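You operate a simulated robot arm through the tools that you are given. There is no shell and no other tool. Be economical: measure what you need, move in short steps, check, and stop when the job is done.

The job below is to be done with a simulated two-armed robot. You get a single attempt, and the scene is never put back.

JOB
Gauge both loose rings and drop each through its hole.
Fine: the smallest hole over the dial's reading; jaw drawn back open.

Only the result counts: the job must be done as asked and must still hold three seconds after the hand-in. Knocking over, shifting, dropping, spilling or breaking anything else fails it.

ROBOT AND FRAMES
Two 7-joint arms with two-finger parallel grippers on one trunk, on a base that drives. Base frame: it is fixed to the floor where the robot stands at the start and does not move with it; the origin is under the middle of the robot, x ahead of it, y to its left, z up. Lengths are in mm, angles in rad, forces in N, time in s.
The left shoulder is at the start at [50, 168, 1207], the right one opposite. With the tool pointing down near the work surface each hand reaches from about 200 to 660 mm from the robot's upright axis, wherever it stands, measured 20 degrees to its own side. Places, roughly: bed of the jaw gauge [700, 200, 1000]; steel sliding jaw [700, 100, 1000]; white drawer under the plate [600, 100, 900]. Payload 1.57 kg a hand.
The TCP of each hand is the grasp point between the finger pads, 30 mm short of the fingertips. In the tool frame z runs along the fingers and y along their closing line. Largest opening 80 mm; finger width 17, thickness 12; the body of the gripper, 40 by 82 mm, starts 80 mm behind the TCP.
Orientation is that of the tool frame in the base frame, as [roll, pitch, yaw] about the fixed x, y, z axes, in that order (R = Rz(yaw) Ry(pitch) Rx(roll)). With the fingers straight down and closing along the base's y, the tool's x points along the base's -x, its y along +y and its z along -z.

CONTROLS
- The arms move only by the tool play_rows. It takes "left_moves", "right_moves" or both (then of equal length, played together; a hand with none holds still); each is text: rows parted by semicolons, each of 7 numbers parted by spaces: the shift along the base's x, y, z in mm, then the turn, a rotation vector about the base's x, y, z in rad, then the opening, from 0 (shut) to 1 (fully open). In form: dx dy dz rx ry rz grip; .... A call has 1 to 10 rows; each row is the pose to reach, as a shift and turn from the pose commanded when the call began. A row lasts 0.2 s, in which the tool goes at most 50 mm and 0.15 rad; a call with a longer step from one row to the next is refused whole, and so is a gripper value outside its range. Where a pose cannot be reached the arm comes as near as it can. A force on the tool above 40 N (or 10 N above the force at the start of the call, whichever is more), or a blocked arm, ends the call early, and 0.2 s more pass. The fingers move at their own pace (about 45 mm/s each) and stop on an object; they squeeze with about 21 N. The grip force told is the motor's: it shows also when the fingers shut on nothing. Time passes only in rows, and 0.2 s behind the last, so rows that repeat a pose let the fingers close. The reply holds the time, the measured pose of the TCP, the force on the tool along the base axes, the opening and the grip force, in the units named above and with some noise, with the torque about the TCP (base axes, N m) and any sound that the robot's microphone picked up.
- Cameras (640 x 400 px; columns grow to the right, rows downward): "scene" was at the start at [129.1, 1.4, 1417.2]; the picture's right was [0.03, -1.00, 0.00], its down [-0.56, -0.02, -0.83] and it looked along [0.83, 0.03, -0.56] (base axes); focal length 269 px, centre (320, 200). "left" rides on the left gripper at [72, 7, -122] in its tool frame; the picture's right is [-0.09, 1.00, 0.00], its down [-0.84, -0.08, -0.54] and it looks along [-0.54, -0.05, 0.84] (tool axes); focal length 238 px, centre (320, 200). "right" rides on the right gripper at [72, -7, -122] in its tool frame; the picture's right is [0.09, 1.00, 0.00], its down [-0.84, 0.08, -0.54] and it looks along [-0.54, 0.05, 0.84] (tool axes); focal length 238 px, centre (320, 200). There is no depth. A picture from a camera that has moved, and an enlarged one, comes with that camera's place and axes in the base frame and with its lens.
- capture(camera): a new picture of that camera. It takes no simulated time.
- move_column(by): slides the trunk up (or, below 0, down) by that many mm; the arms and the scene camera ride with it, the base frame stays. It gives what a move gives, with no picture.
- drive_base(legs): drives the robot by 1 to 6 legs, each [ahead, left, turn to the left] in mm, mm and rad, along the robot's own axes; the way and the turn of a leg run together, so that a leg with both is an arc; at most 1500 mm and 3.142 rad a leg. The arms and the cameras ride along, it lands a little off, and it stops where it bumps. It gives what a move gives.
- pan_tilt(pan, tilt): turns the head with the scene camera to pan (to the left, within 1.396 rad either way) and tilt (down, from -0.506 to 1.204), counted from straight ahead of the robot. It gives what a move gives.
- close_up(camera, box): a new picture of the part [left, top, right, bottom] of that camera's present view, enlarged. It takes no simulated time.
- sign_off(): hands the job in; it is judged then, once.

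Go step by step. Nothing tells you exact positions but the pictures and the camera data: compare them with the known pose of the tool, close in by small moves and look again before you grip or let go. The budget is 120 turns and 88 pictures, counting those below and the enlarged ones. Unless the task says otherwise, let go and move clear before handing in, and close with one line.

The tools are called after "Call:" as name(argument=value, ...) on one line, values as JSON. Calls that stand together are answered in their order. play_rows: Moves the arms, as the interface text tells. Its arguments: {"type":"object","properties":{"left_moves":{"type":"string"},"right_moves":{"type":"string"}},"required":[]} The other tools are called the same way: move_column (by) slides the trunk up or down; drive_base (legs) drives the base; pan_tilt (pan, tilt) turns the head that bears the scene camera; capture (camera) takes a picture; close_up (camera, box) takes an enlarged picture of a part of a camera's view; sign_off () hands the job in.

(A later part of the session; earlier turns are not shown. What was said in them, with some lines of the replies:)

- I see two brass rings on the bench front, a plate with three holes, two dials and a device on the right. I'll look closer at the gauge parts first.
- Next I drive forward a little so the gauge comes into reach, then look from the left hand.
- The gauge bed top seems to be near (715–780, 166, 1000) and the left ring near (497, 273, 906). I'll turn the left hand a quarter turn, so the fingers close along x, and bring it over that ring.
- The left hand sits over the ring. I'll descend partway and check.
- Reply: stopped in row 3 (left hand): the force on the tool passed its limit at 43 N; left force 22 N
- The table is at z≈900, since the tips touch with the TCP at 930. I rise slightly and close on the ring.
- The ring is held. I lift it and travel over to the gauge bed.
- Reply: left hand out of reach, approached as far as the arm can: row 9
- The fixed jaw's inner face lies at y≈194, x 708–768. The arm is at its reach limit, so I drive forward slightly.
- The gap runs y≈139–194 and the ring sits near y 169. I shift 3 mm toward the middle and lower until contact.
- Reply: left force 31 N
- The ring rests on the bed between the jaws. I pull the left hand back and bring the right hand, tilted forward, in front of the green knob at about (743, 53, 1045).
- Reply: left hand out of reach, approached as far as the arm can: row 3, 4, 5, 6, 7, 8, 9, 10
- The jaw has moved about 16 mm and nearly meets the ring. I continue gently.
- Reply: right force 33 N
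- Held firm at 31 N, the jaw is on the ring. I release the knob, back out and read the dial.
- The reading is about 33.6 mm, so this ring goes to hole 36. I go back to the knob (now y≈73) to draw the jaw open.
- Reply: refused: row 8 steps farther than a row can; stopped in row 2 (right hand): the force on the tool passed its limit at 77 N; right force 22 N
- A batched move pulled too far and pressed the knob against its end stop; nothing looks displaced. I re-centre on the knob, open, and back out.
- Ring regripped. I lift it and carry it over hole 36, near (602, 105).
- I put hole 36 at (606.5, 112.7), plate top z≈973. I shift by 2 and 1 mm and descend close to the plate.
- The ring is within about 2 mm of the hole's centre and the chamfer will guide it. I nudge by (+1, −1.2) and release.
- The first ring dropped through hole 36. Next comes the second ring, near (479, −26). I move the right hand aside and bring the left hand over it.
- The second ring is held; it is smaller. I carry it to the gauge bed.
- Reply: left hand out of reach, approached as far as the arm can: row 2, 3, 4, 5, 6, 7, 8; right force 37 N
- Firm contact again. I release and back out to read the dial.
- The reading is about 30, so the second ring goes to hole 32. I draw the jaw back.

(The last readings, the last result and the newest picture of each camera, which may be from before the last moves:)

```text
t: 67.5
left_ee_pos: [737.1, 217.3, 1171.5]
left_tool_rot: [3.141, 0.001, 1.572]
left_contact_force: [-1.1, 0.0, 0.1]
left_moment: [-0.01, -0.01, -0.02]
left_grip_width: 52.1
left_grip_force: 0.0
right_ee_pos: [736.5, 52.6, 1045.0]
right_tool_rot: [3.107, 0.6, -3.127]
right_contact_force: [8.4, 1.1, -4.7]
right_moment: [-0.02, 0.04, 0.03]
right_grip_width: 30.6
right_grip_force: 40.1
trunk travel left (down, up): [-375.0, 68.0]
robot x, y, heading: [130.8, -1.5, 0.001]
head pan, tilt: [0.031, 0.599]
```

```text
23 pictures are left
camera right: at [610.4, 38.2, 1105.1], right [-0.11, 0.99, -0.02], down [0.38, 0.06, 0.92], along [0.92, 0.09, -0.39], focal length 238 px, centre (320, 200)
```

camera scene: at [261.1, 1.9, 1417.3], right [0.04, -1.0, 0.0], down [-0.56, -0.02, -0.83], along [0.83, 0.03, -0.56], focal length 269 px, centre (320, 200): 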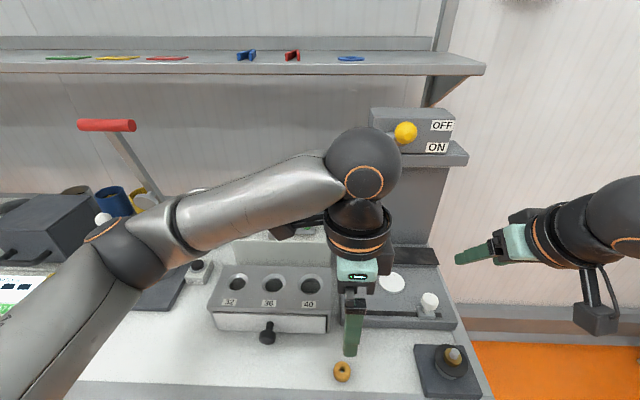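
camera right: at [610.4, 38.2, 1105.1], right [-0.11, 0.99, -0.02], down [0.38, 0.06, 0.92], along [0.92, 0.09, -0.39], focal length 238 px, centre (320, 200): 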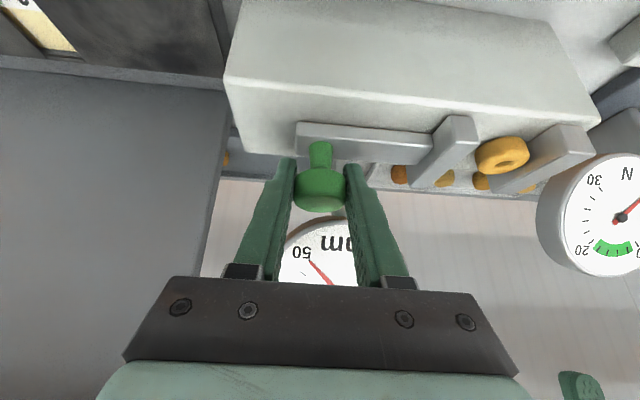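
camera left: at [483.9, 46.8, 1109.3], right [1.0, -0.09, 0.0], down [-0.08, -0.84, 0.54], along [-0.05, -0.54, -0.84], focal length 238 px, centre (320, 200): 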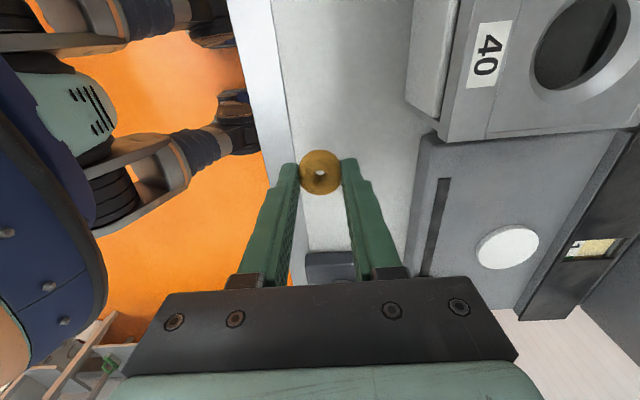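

Call:
play_rows(right_moves="0 -2 0 0 0 0 0.2; 0 -3 0 0 0 0 0.2; 0 -3 0 0 0 0 0.4; 0 -2 0 0 0 0 0.65; 0 -2 0 0 0 0 0.65; -30 -2 0 0 0 0 0.65; -70 -2 8 0 0 0 0.65; -105 -5 25 0 0 0 0.65; -130 -35 40 0 0 0 0.65; -150 -75 55 0 0 0 0.65")

Call:
play_rows(right_moves="-20 -40 5 0 0 0 0.65; -25 -85 5 0 0 0 0.65; -25 -130 5 0 0 0 0.65; -25 -175 5 0 0 0 0.65", left_moves="0 -15 -15 0 0 0 0.7; 1 -30 -50 0 0 0 0.75; 1 -40 -90 0 0 0 0.75; 1 -40 -115 0 0 0 0.75")

Call:
capture(camera="left")

Call:
close_up(camera="scene", box=[180, 140, 340, 240])

```text
t: 69.7
left_ee_pos: [735.2, 217.8, 1173.9]
left_tool_rot: [3.141, 0.0, 1.573]
left_contact_force: [0.2, 0.1, 0.3]
left_moment: [-0.03, 0.0, 0.0]
left_grip_width: 51.9
left_grip_force: 0.1
right_ee_pos: [583.6, -21.3, 1098.4]
right_tool_rot: [3.106, 0.602, -3.125]
right_contact_force: [0.5, -0.4, -0.3]
right_moment: [-0.02, 0.03, 0.0]
right_grip_width: 51.8
right_grip_force: 0.1
trunk travel left (down, up): [-375.0, 68.0]
robot x, y, heading: [129.9, -0.1, 0.004]
head pan, tilt: [0.031, 0.599]
```

```text
t: 70.7
left_ee_pos: [753.8, 171.7, 1065.7]
left_tool_rot: [-3.141, -0.001, 1.572]
left_contact_force: [0.6, 0.0, -0.5]
left_moment: [0.0, 0.03, -0.03]
left_grip_width: 59.9
left_grip_force: 0.0
left hand out of reach, approached as far as the arm can: row 2, 3, 4
right_ee_pos: [558.1, -197.1, 1109.4]
right_tool_rot: [3.107, 0.601, -3.121]
right_contact_force: [-0.3, -0.7, 0.3]
right_moment: [0.02, 0.01, -0.02]
right_grip_width: 51.9
right_grip_force: 0.0
trunk travel left (down, up): [-375.0, 68.0]
robot x, y, heading: [131.1, 0.1, 0.005]
head pan, tilt: [0.031, 0.599]
```

```text
22 pictures are left
camera left: at [760.4, 245.8, 1189.8], right [1.0, -0.09, 0.0], down [-0.08, -0.84, 0.54], along [-0.05, -0.54, -0.84], focal length 238 px, centre (320, 200)
```

left: 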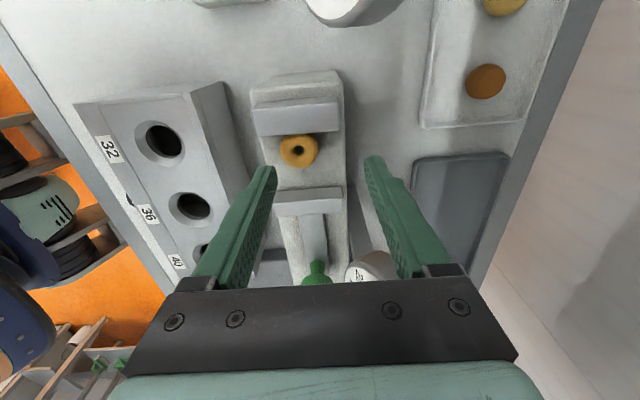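

```text
4.00 times, centred on (260, 190) of scene
camera zoom: at [260.8, 1.7, 1417.4], right [0.04, -1.0, 0.0], down [-0.56, -0.02, -0.83], along [0.83, 0.03, -0.56], focal length 1075 px, centre (560, 240)
```

zoom: 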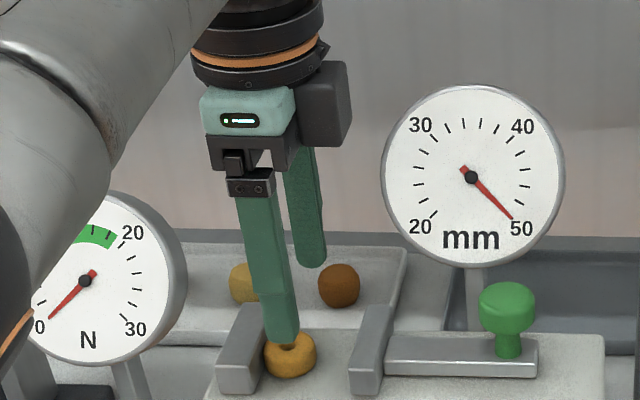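

Call:
play_rows(left_moves="-9 4 -4 0 0 0 0.75; -17 6 -8 0 0 0 0.75")

Call:
capture(camera="left")

```text
t: 71.3
left_ee_pos: [736.5, 183.5, 1054.4]
left_tool_rot: [-3.135, 0.0, 1.576]
left_contact_force: [0.3, -0.6, 0.4]
left_moment: [0.04, 0.0, -0.04]
left_grip_width: 59.5
left_grip_force: 0.0
left hand out of reach, approached as far as the arm can: row 1
right_ee_pos: [559.8, -192.6, 1109.6]
right_tool_rot: [3.108, 0.601, -3.121]
right_contact_force: [0.3, 0.1, 0.3]
right_moment: [-0.02, 0.0, -0.03]
right_grip_width: 52.1
right_grip_force: 0.0
trunk travel left (down, up): [-375.0, 68.0]
robot x, y, heading: [134.7, 1.9, 0.002]
head pan, tilt: [0.031, 0.599]
```

```text
20 pictures are left
camera left: at [744.1, 256.5, 1178.1], right [1.0, -0.09, -0.01], down [-0.07, -0.84, 0.54], along [-0.06, -0.54, -0.84], focal length 238 px, centre (320, 200)
```

left: 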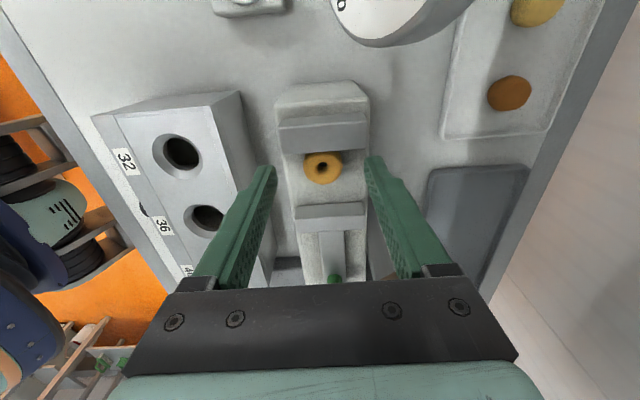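

Call:
play_rows(left_moves="0 -5 0 0 0 0 0.75; 0 -5 -10 0 0 0 0.75; 0 -5 -18 0 0 0 0.75; 0 -5 -20 0 0 0 0.75")

Call:
close_up(camera="left", box=[220, 60, 420, 280])

```text
t: 72.3
left_ee_pos: [735.0, 174.6, 1039.4]
left_tool_rot: [-3.14, 0.003, 1.572]
left_contact_force: [0.0, -0.4, -1.0]
left_moment: [0.0, -0.02, 0.0]
left_grip_width: 59.9
left_grip_force: 0.1
right_ee_pos: [558.3, -195.4, 1108.9]
right_tool_rot: [3.107, 0.602, -3.125]
right_contact_force: [-0.7, -0.4, -0.3]
right_moment: [0.0, 0.02, 0.01]
right_grip_width: 52.3
right_grip_force: 0.1
trunk travel left (down, up): [-375.0, 68.0]
robot x, y, heading: [128.8, -1.4, 0.002]
head pan, tilt: [0.031, 0.599]
```

```text
1.82 times, centred on (320, 170) of left
camera zoom: at [741.8, 248.2, 1162.9], right [1.0, -0.09, 0.0], down [-0.08, -0.84, 0.54], along [-0.05, -0.54, -0.84], focal length 433 px, centre (320, 254)
```

zoom: 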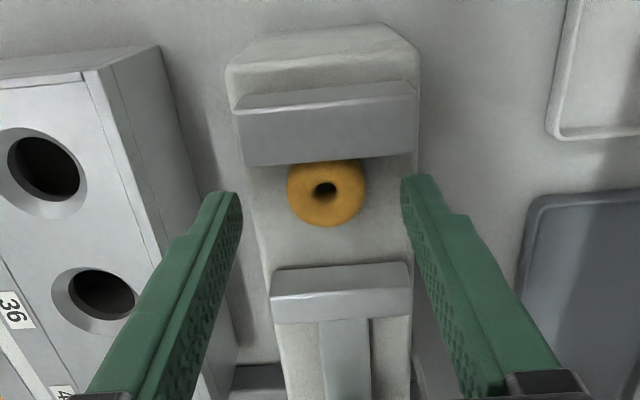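

Call:
play_rows(left_moves="2 3 -3 0 0 0 0.75; 2 3 -6.5 0 0 0 0.75; 2 3 -6.5 0 0 0 0.5; 2 3 -6.5 0 0 0 0.3; 2 3 -6.5 0 0 0 0.1; 2 3 -6.5 0 0 0 0.1; 2 3 -6.5 0 0 0 0.1")

Call:
close_up(camera="left", box=[220, 60, 420, 280])

```text
t: 73.9
left_ee_pos: [738.5, 177.9, 1032.6]
left_tool_rot: [3.139, 0.003, 1.574]
left_contact_force: [0.1, 0.2, -0.1]
left_moment: [0.02, 0.01, -0.04]
left_grip_width: 28.0
left_grip_force: 12.1
right_ee_pos: [560.4, -196.0, 1109.4]
right_tool_rot: [3.108, 0.603, -3.124]
right_contact_force: [-0.7, 0.1, 0.1]
right_moment: [-0.04, 0.0, -0.01]
right_grip_width: 51.9
right_grip_force: 0.1
trunk travel left (down, up): [-375.0, 68.0]
robot x, y, heading: [130.1, 2.5, 0.008]
head pan, tilt: [0.031, 0.599]
```

```text
1.82 times, centred on (320, 170) of left
camera zoom: at [744.7, 251.0, 1155.4], right [1.0, -0.09, 0.0], down [-0.08, -0.84, 0.54], along [-0.05, -0.54, -0.84], focal length 433 px, centre (320, 254)
```

zoom: 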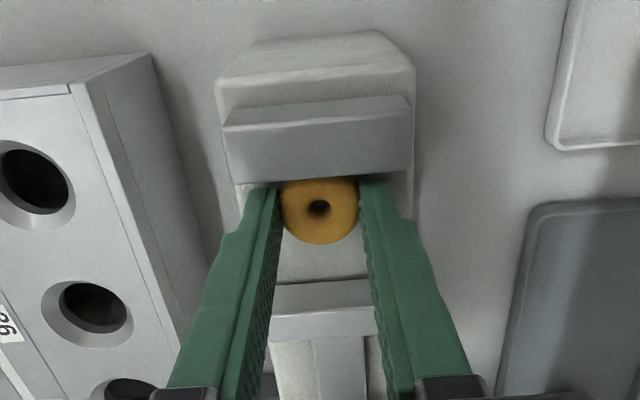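

Call:
play_rows(left_moves="0 0 20 0 0 0 0.1; 0 0 60 0 0 0 0.1; -30 2 65 0 0 0 0.1; -70 4 65 0 0 0 0.1; -105 6 60 0 0 0 0.1; -131 7 40 0 0 0 0.1; -131 7 12 0 0 0 0.1")

Call:
capture(camera="left")

Call:
close_up(camera="scene", box=[190, 235, 318, 315])

```text
t: 75.5
left_ee_pos: [606.8, 186.0, 1043.0]
left_tool_rot: [-3.141, 0.001, 1.573]
left_contact_force: [-0.5, -0.6, -0.9]
left_moment: [0.01, 0.01, 0.02]
left_grip_width: 28.2
left_grip_force: 11.8
right_ee_pos: [559.6, -196.2, 1109.2]
right_tool_rot: [3.107, 0.602, -3.125]
right_contact_force: [0.5, 0.3, -0.4]
right_moment: [0.0, -0.01, -0.06]
right_grip_width: 52.0
right_grip_force: 0.0
trunk travel left (down, up): [-375.0, 68.0]
robot x, y, heading: [132.4, 0.5, 0.005]
head pan, tilt: [0.031, 0.599]
```

```text
17 pictures are left
camera left: at [613.5, 258.9, 1165.9], right [1.0, -0.09, 0.0], down [-0.08, -0.84, 0.54], along [-0.05, -0.54, -0.84], focal length 238 px, centre (320, 200)
```

left: 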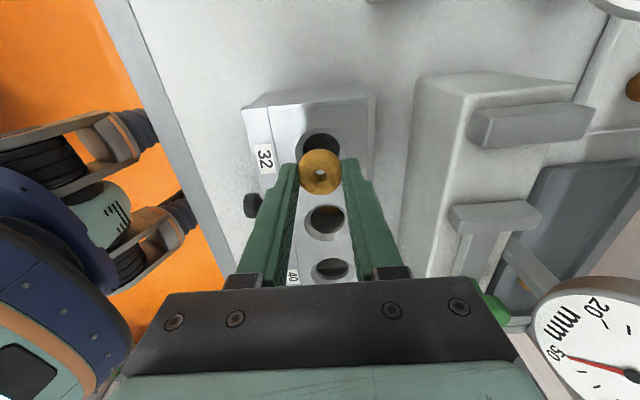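

```text
5.00 times, centred on (254, 275) of scene
camera zoom: at [261.6, 2.6, 1417.2], right [0.04, -1.0, 0.0], down [-0.56, -0.02, -0.83], along [0.83, 0.03, -0.56], focal length 1344 px, centre (650, -175)
```

zoom: 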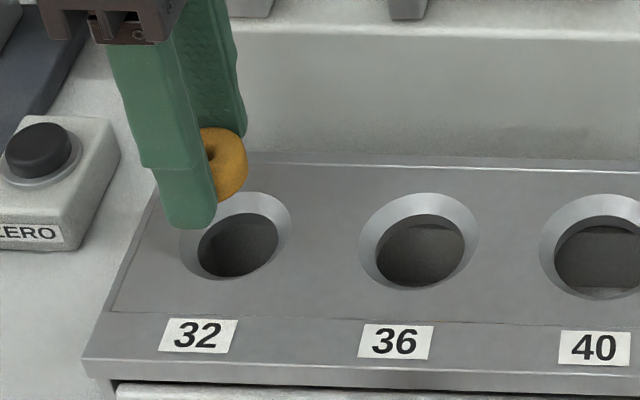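

Call:
play_rows(left_moves="0 -1.5 -15 0 0 0 0.1; 0 -1.5 -28 0 0 0 0.1; 0 -1.5 -33 0 0 0 0.1")

Call:
close_up(camera="left", box=[240, 100, 400, 200])

Call:
close_up(camera="scene", box=[202, 250, 282, 300])

```text
t: 76.3
left_ee_pos: [606.5, 184.2, 1011.7]
left_tool_rot: [3.14, 0.003, 1.572]
left_contact_force: [0.3, 0.1, -0.1]
left_moment: [0.06, 0.01, 0.05]
left_grip_width: 28.1
left_grip_force: 12.4
right_ee_pos: [558.5, -195.3, 1108.7]
right_tool_rot: [3.105, 0.602, -3.124]
right_contact_force: [-0.5, -0.1, -1.0]
right_moment: [0.01, -0.01, 0.01]
right_grip_width: 52.0
right_grip_force: 0.0
trunk travel left (down, up): [-375.0, 68.0]
robot x, y, heading: [131.0, 2.8, 0.001]
head pan, tilt: [0.031, 0.599]
```

```text
4.00 times, centred on (320, 150) of left
camera zoom: at [612.6, 256.6, 1133.6], right [1.0, -0.09, 0.0], down [-0.08, -0.84, 0.54], along [-0.05, -0.54, -0.84], focal length 953 px, centre (320, 400)
```

zoom: 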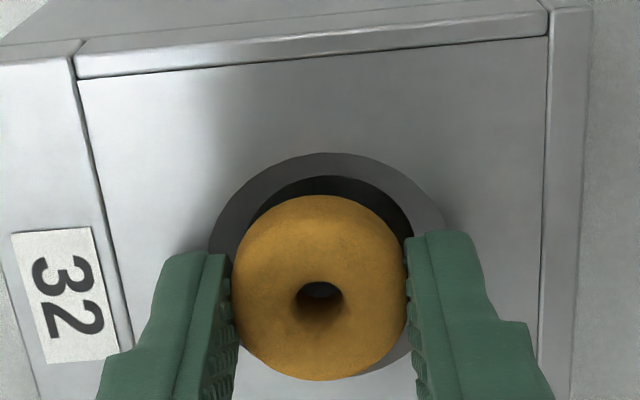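

```text
8.00 times, centred on (242, 275) of scene
camera zoom: at [261.3, 2.5, 1417.2], right [0.04, -1.0, 0.0], down [-0.56, -0.02, -0.83], along [0.83, 0.03, -0.56], focal length 2150 px, centre (944, -400)
```

zoom: 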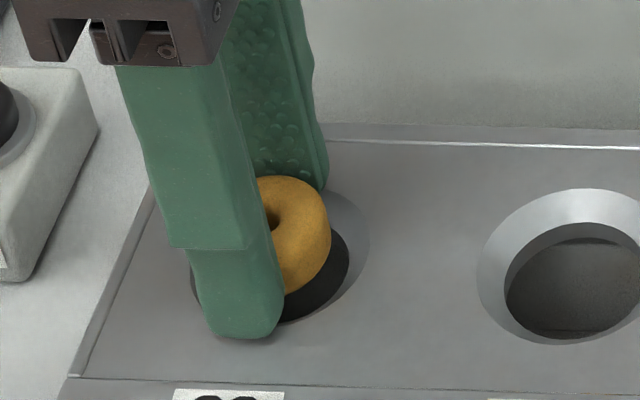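

Both views agree the ring is within ~1.5 mm of hole 32's centre. I nudge +1.3 in x and −0.5 in y, lower 3 mm and release.

Call:
play_rows(left_moves="1.3 -0.5 -2 0 0 0 0.1; 1.3 -0.5 -3 0 0 0 0.1; 1.3 -0.5 -3 0 0 0 0.4; 1.3 -0.5 -3 0 0 0 0.55; 1.3 -0.5 -3 0 0 0 0.55; 1.3 -0.5 -3 0 0 0 0.55")

Call:
close_up(camera="left", box=[240, 100, 400, 200])

```text
t: 77.7
left_ee_pos: [607.8, 184.5, 1007.4]
left_tool_rot: [3.139, 0.002, 1.573]
left_contact_force: [0.2, 1.0, 0.3]
left_moment: [0.02, 0.03, -0.01]
left_grip_width: 43.9
left_grip_force: 0.0
right_ee_pos: [559.9, -195.7, 1109.1]
right_tool_rot: [3.107, 0.603, -3.125]
right_contact_force: [-0.8, 0.0, -0.4]
right_moment: [-0.05, 0.03, 0.03]
right_grip_width: 52.1
right_grip_force: 0.0
trunk travel left (down, up): [-375.0, 68.0]
robot x, y, heading: [134.0, 2.5, 0.007]
head pan, tilt: [0.031, 0.599]
```

```text
4.00 times, centred on (320, 150) of left
camera zoom: at [614.3, 257.0, 1131.4], right [1.0, -0.09, 0.0], down [-0.08, -0.84, 0.54], along [-0.05, -0.54, -0.84], focal length 953 px, centre (320, 400)
```

zoom: 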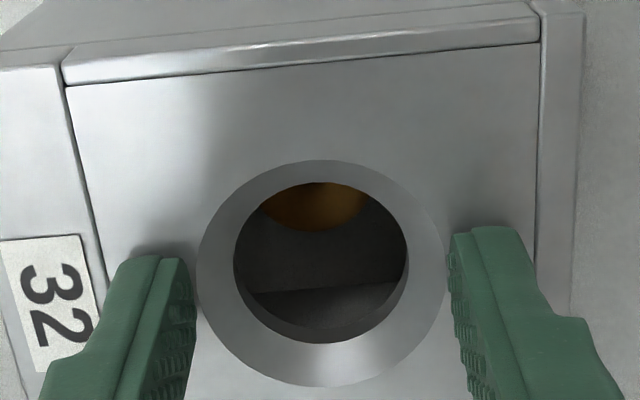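

The second ring is visible down in the drawer. I lift the left hand clear and check everything.

Call:
play_rows(left_moves="0 0 20 0 0 0 0.55; 0 0 60 0 0 0 0.55; 0 0 100 0 0 0 0.55; -30 20 120 0 0 0 0.55; -70 40 130 0 0 0 0.55; -100 60 130 0 0 0 0.55")

Call:
capture(camera="scene")

Call:
close_up(camera="scene", box=[200, 150, 360, 350])

```text
t: 79.1
left_ee_pos: [505.8, 243.5, 1138.7]
left_tool_rot: [3.14, 0.003, 1.572]
left_contact_force: [-0.5, 0.2, -0.5]
left_moment: [0.01, -0.02, 0.06]
left_grip_width: 44.0
left_grip_force: 0.1
right_ee_pos: [558.4, -196.0, 1109.7]
right_tool_rot: [3.107, 0.602, -3.122]
right_contact_force: [0.2, -0.3, 0.8]
right_moment: [0.01, 0.0, -0.02]
right_grip_width: 51.9
right_grip_force: 0.1
trunk travel left (down, up): [-375.0, 68.0]
robot x, y, heading: [132.2, 0.7, 0.005]
head pan, tilt: [0.031, 0.599]
```

```text
12 pictures are left
camera scene: at [260.8, 3.0, 1417.3], right [0.04, -1.0, 0.0], down [-0.56, -0.02, -0.83], along [0.83, 0.03, -0.56], focal length 269 px, centre (320, 200)
```

scene: 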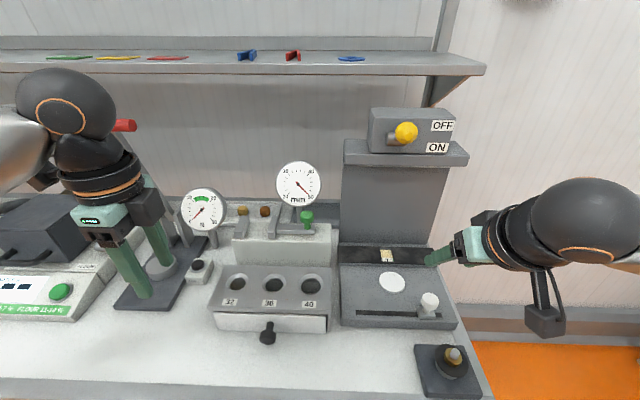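

```text
2.00 times, centred on (280, 250) of scene
camera zoom: at [260.8, 3.0, 1417.3], right [0.04, -1.0, 0.0], down [-0.56, -0.02, -0.83], along [0.83, 0.03, -0.56], focal length 538 px, centre (400, 100)
```

zoom: 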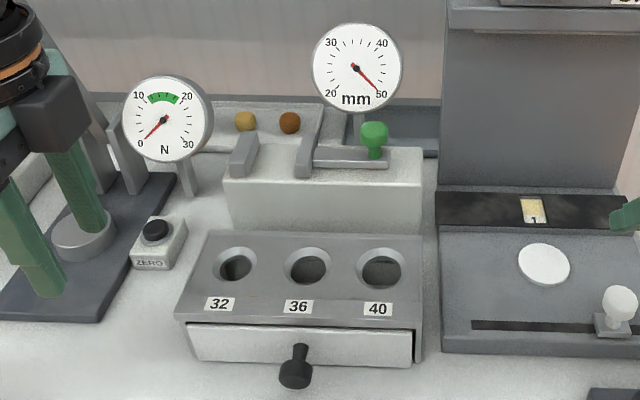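

Both rings are through their holes, the jaw is open at 50 and both hands are clear, so I hand in.

Call:
sign_off()

```text
The job is handed in.
```

Both rings are gauged and dropped: the one reading about 33.6 mm went through hole 36, the one reading about 30 mm through hole 32. The jaw is drawn back open at 50.
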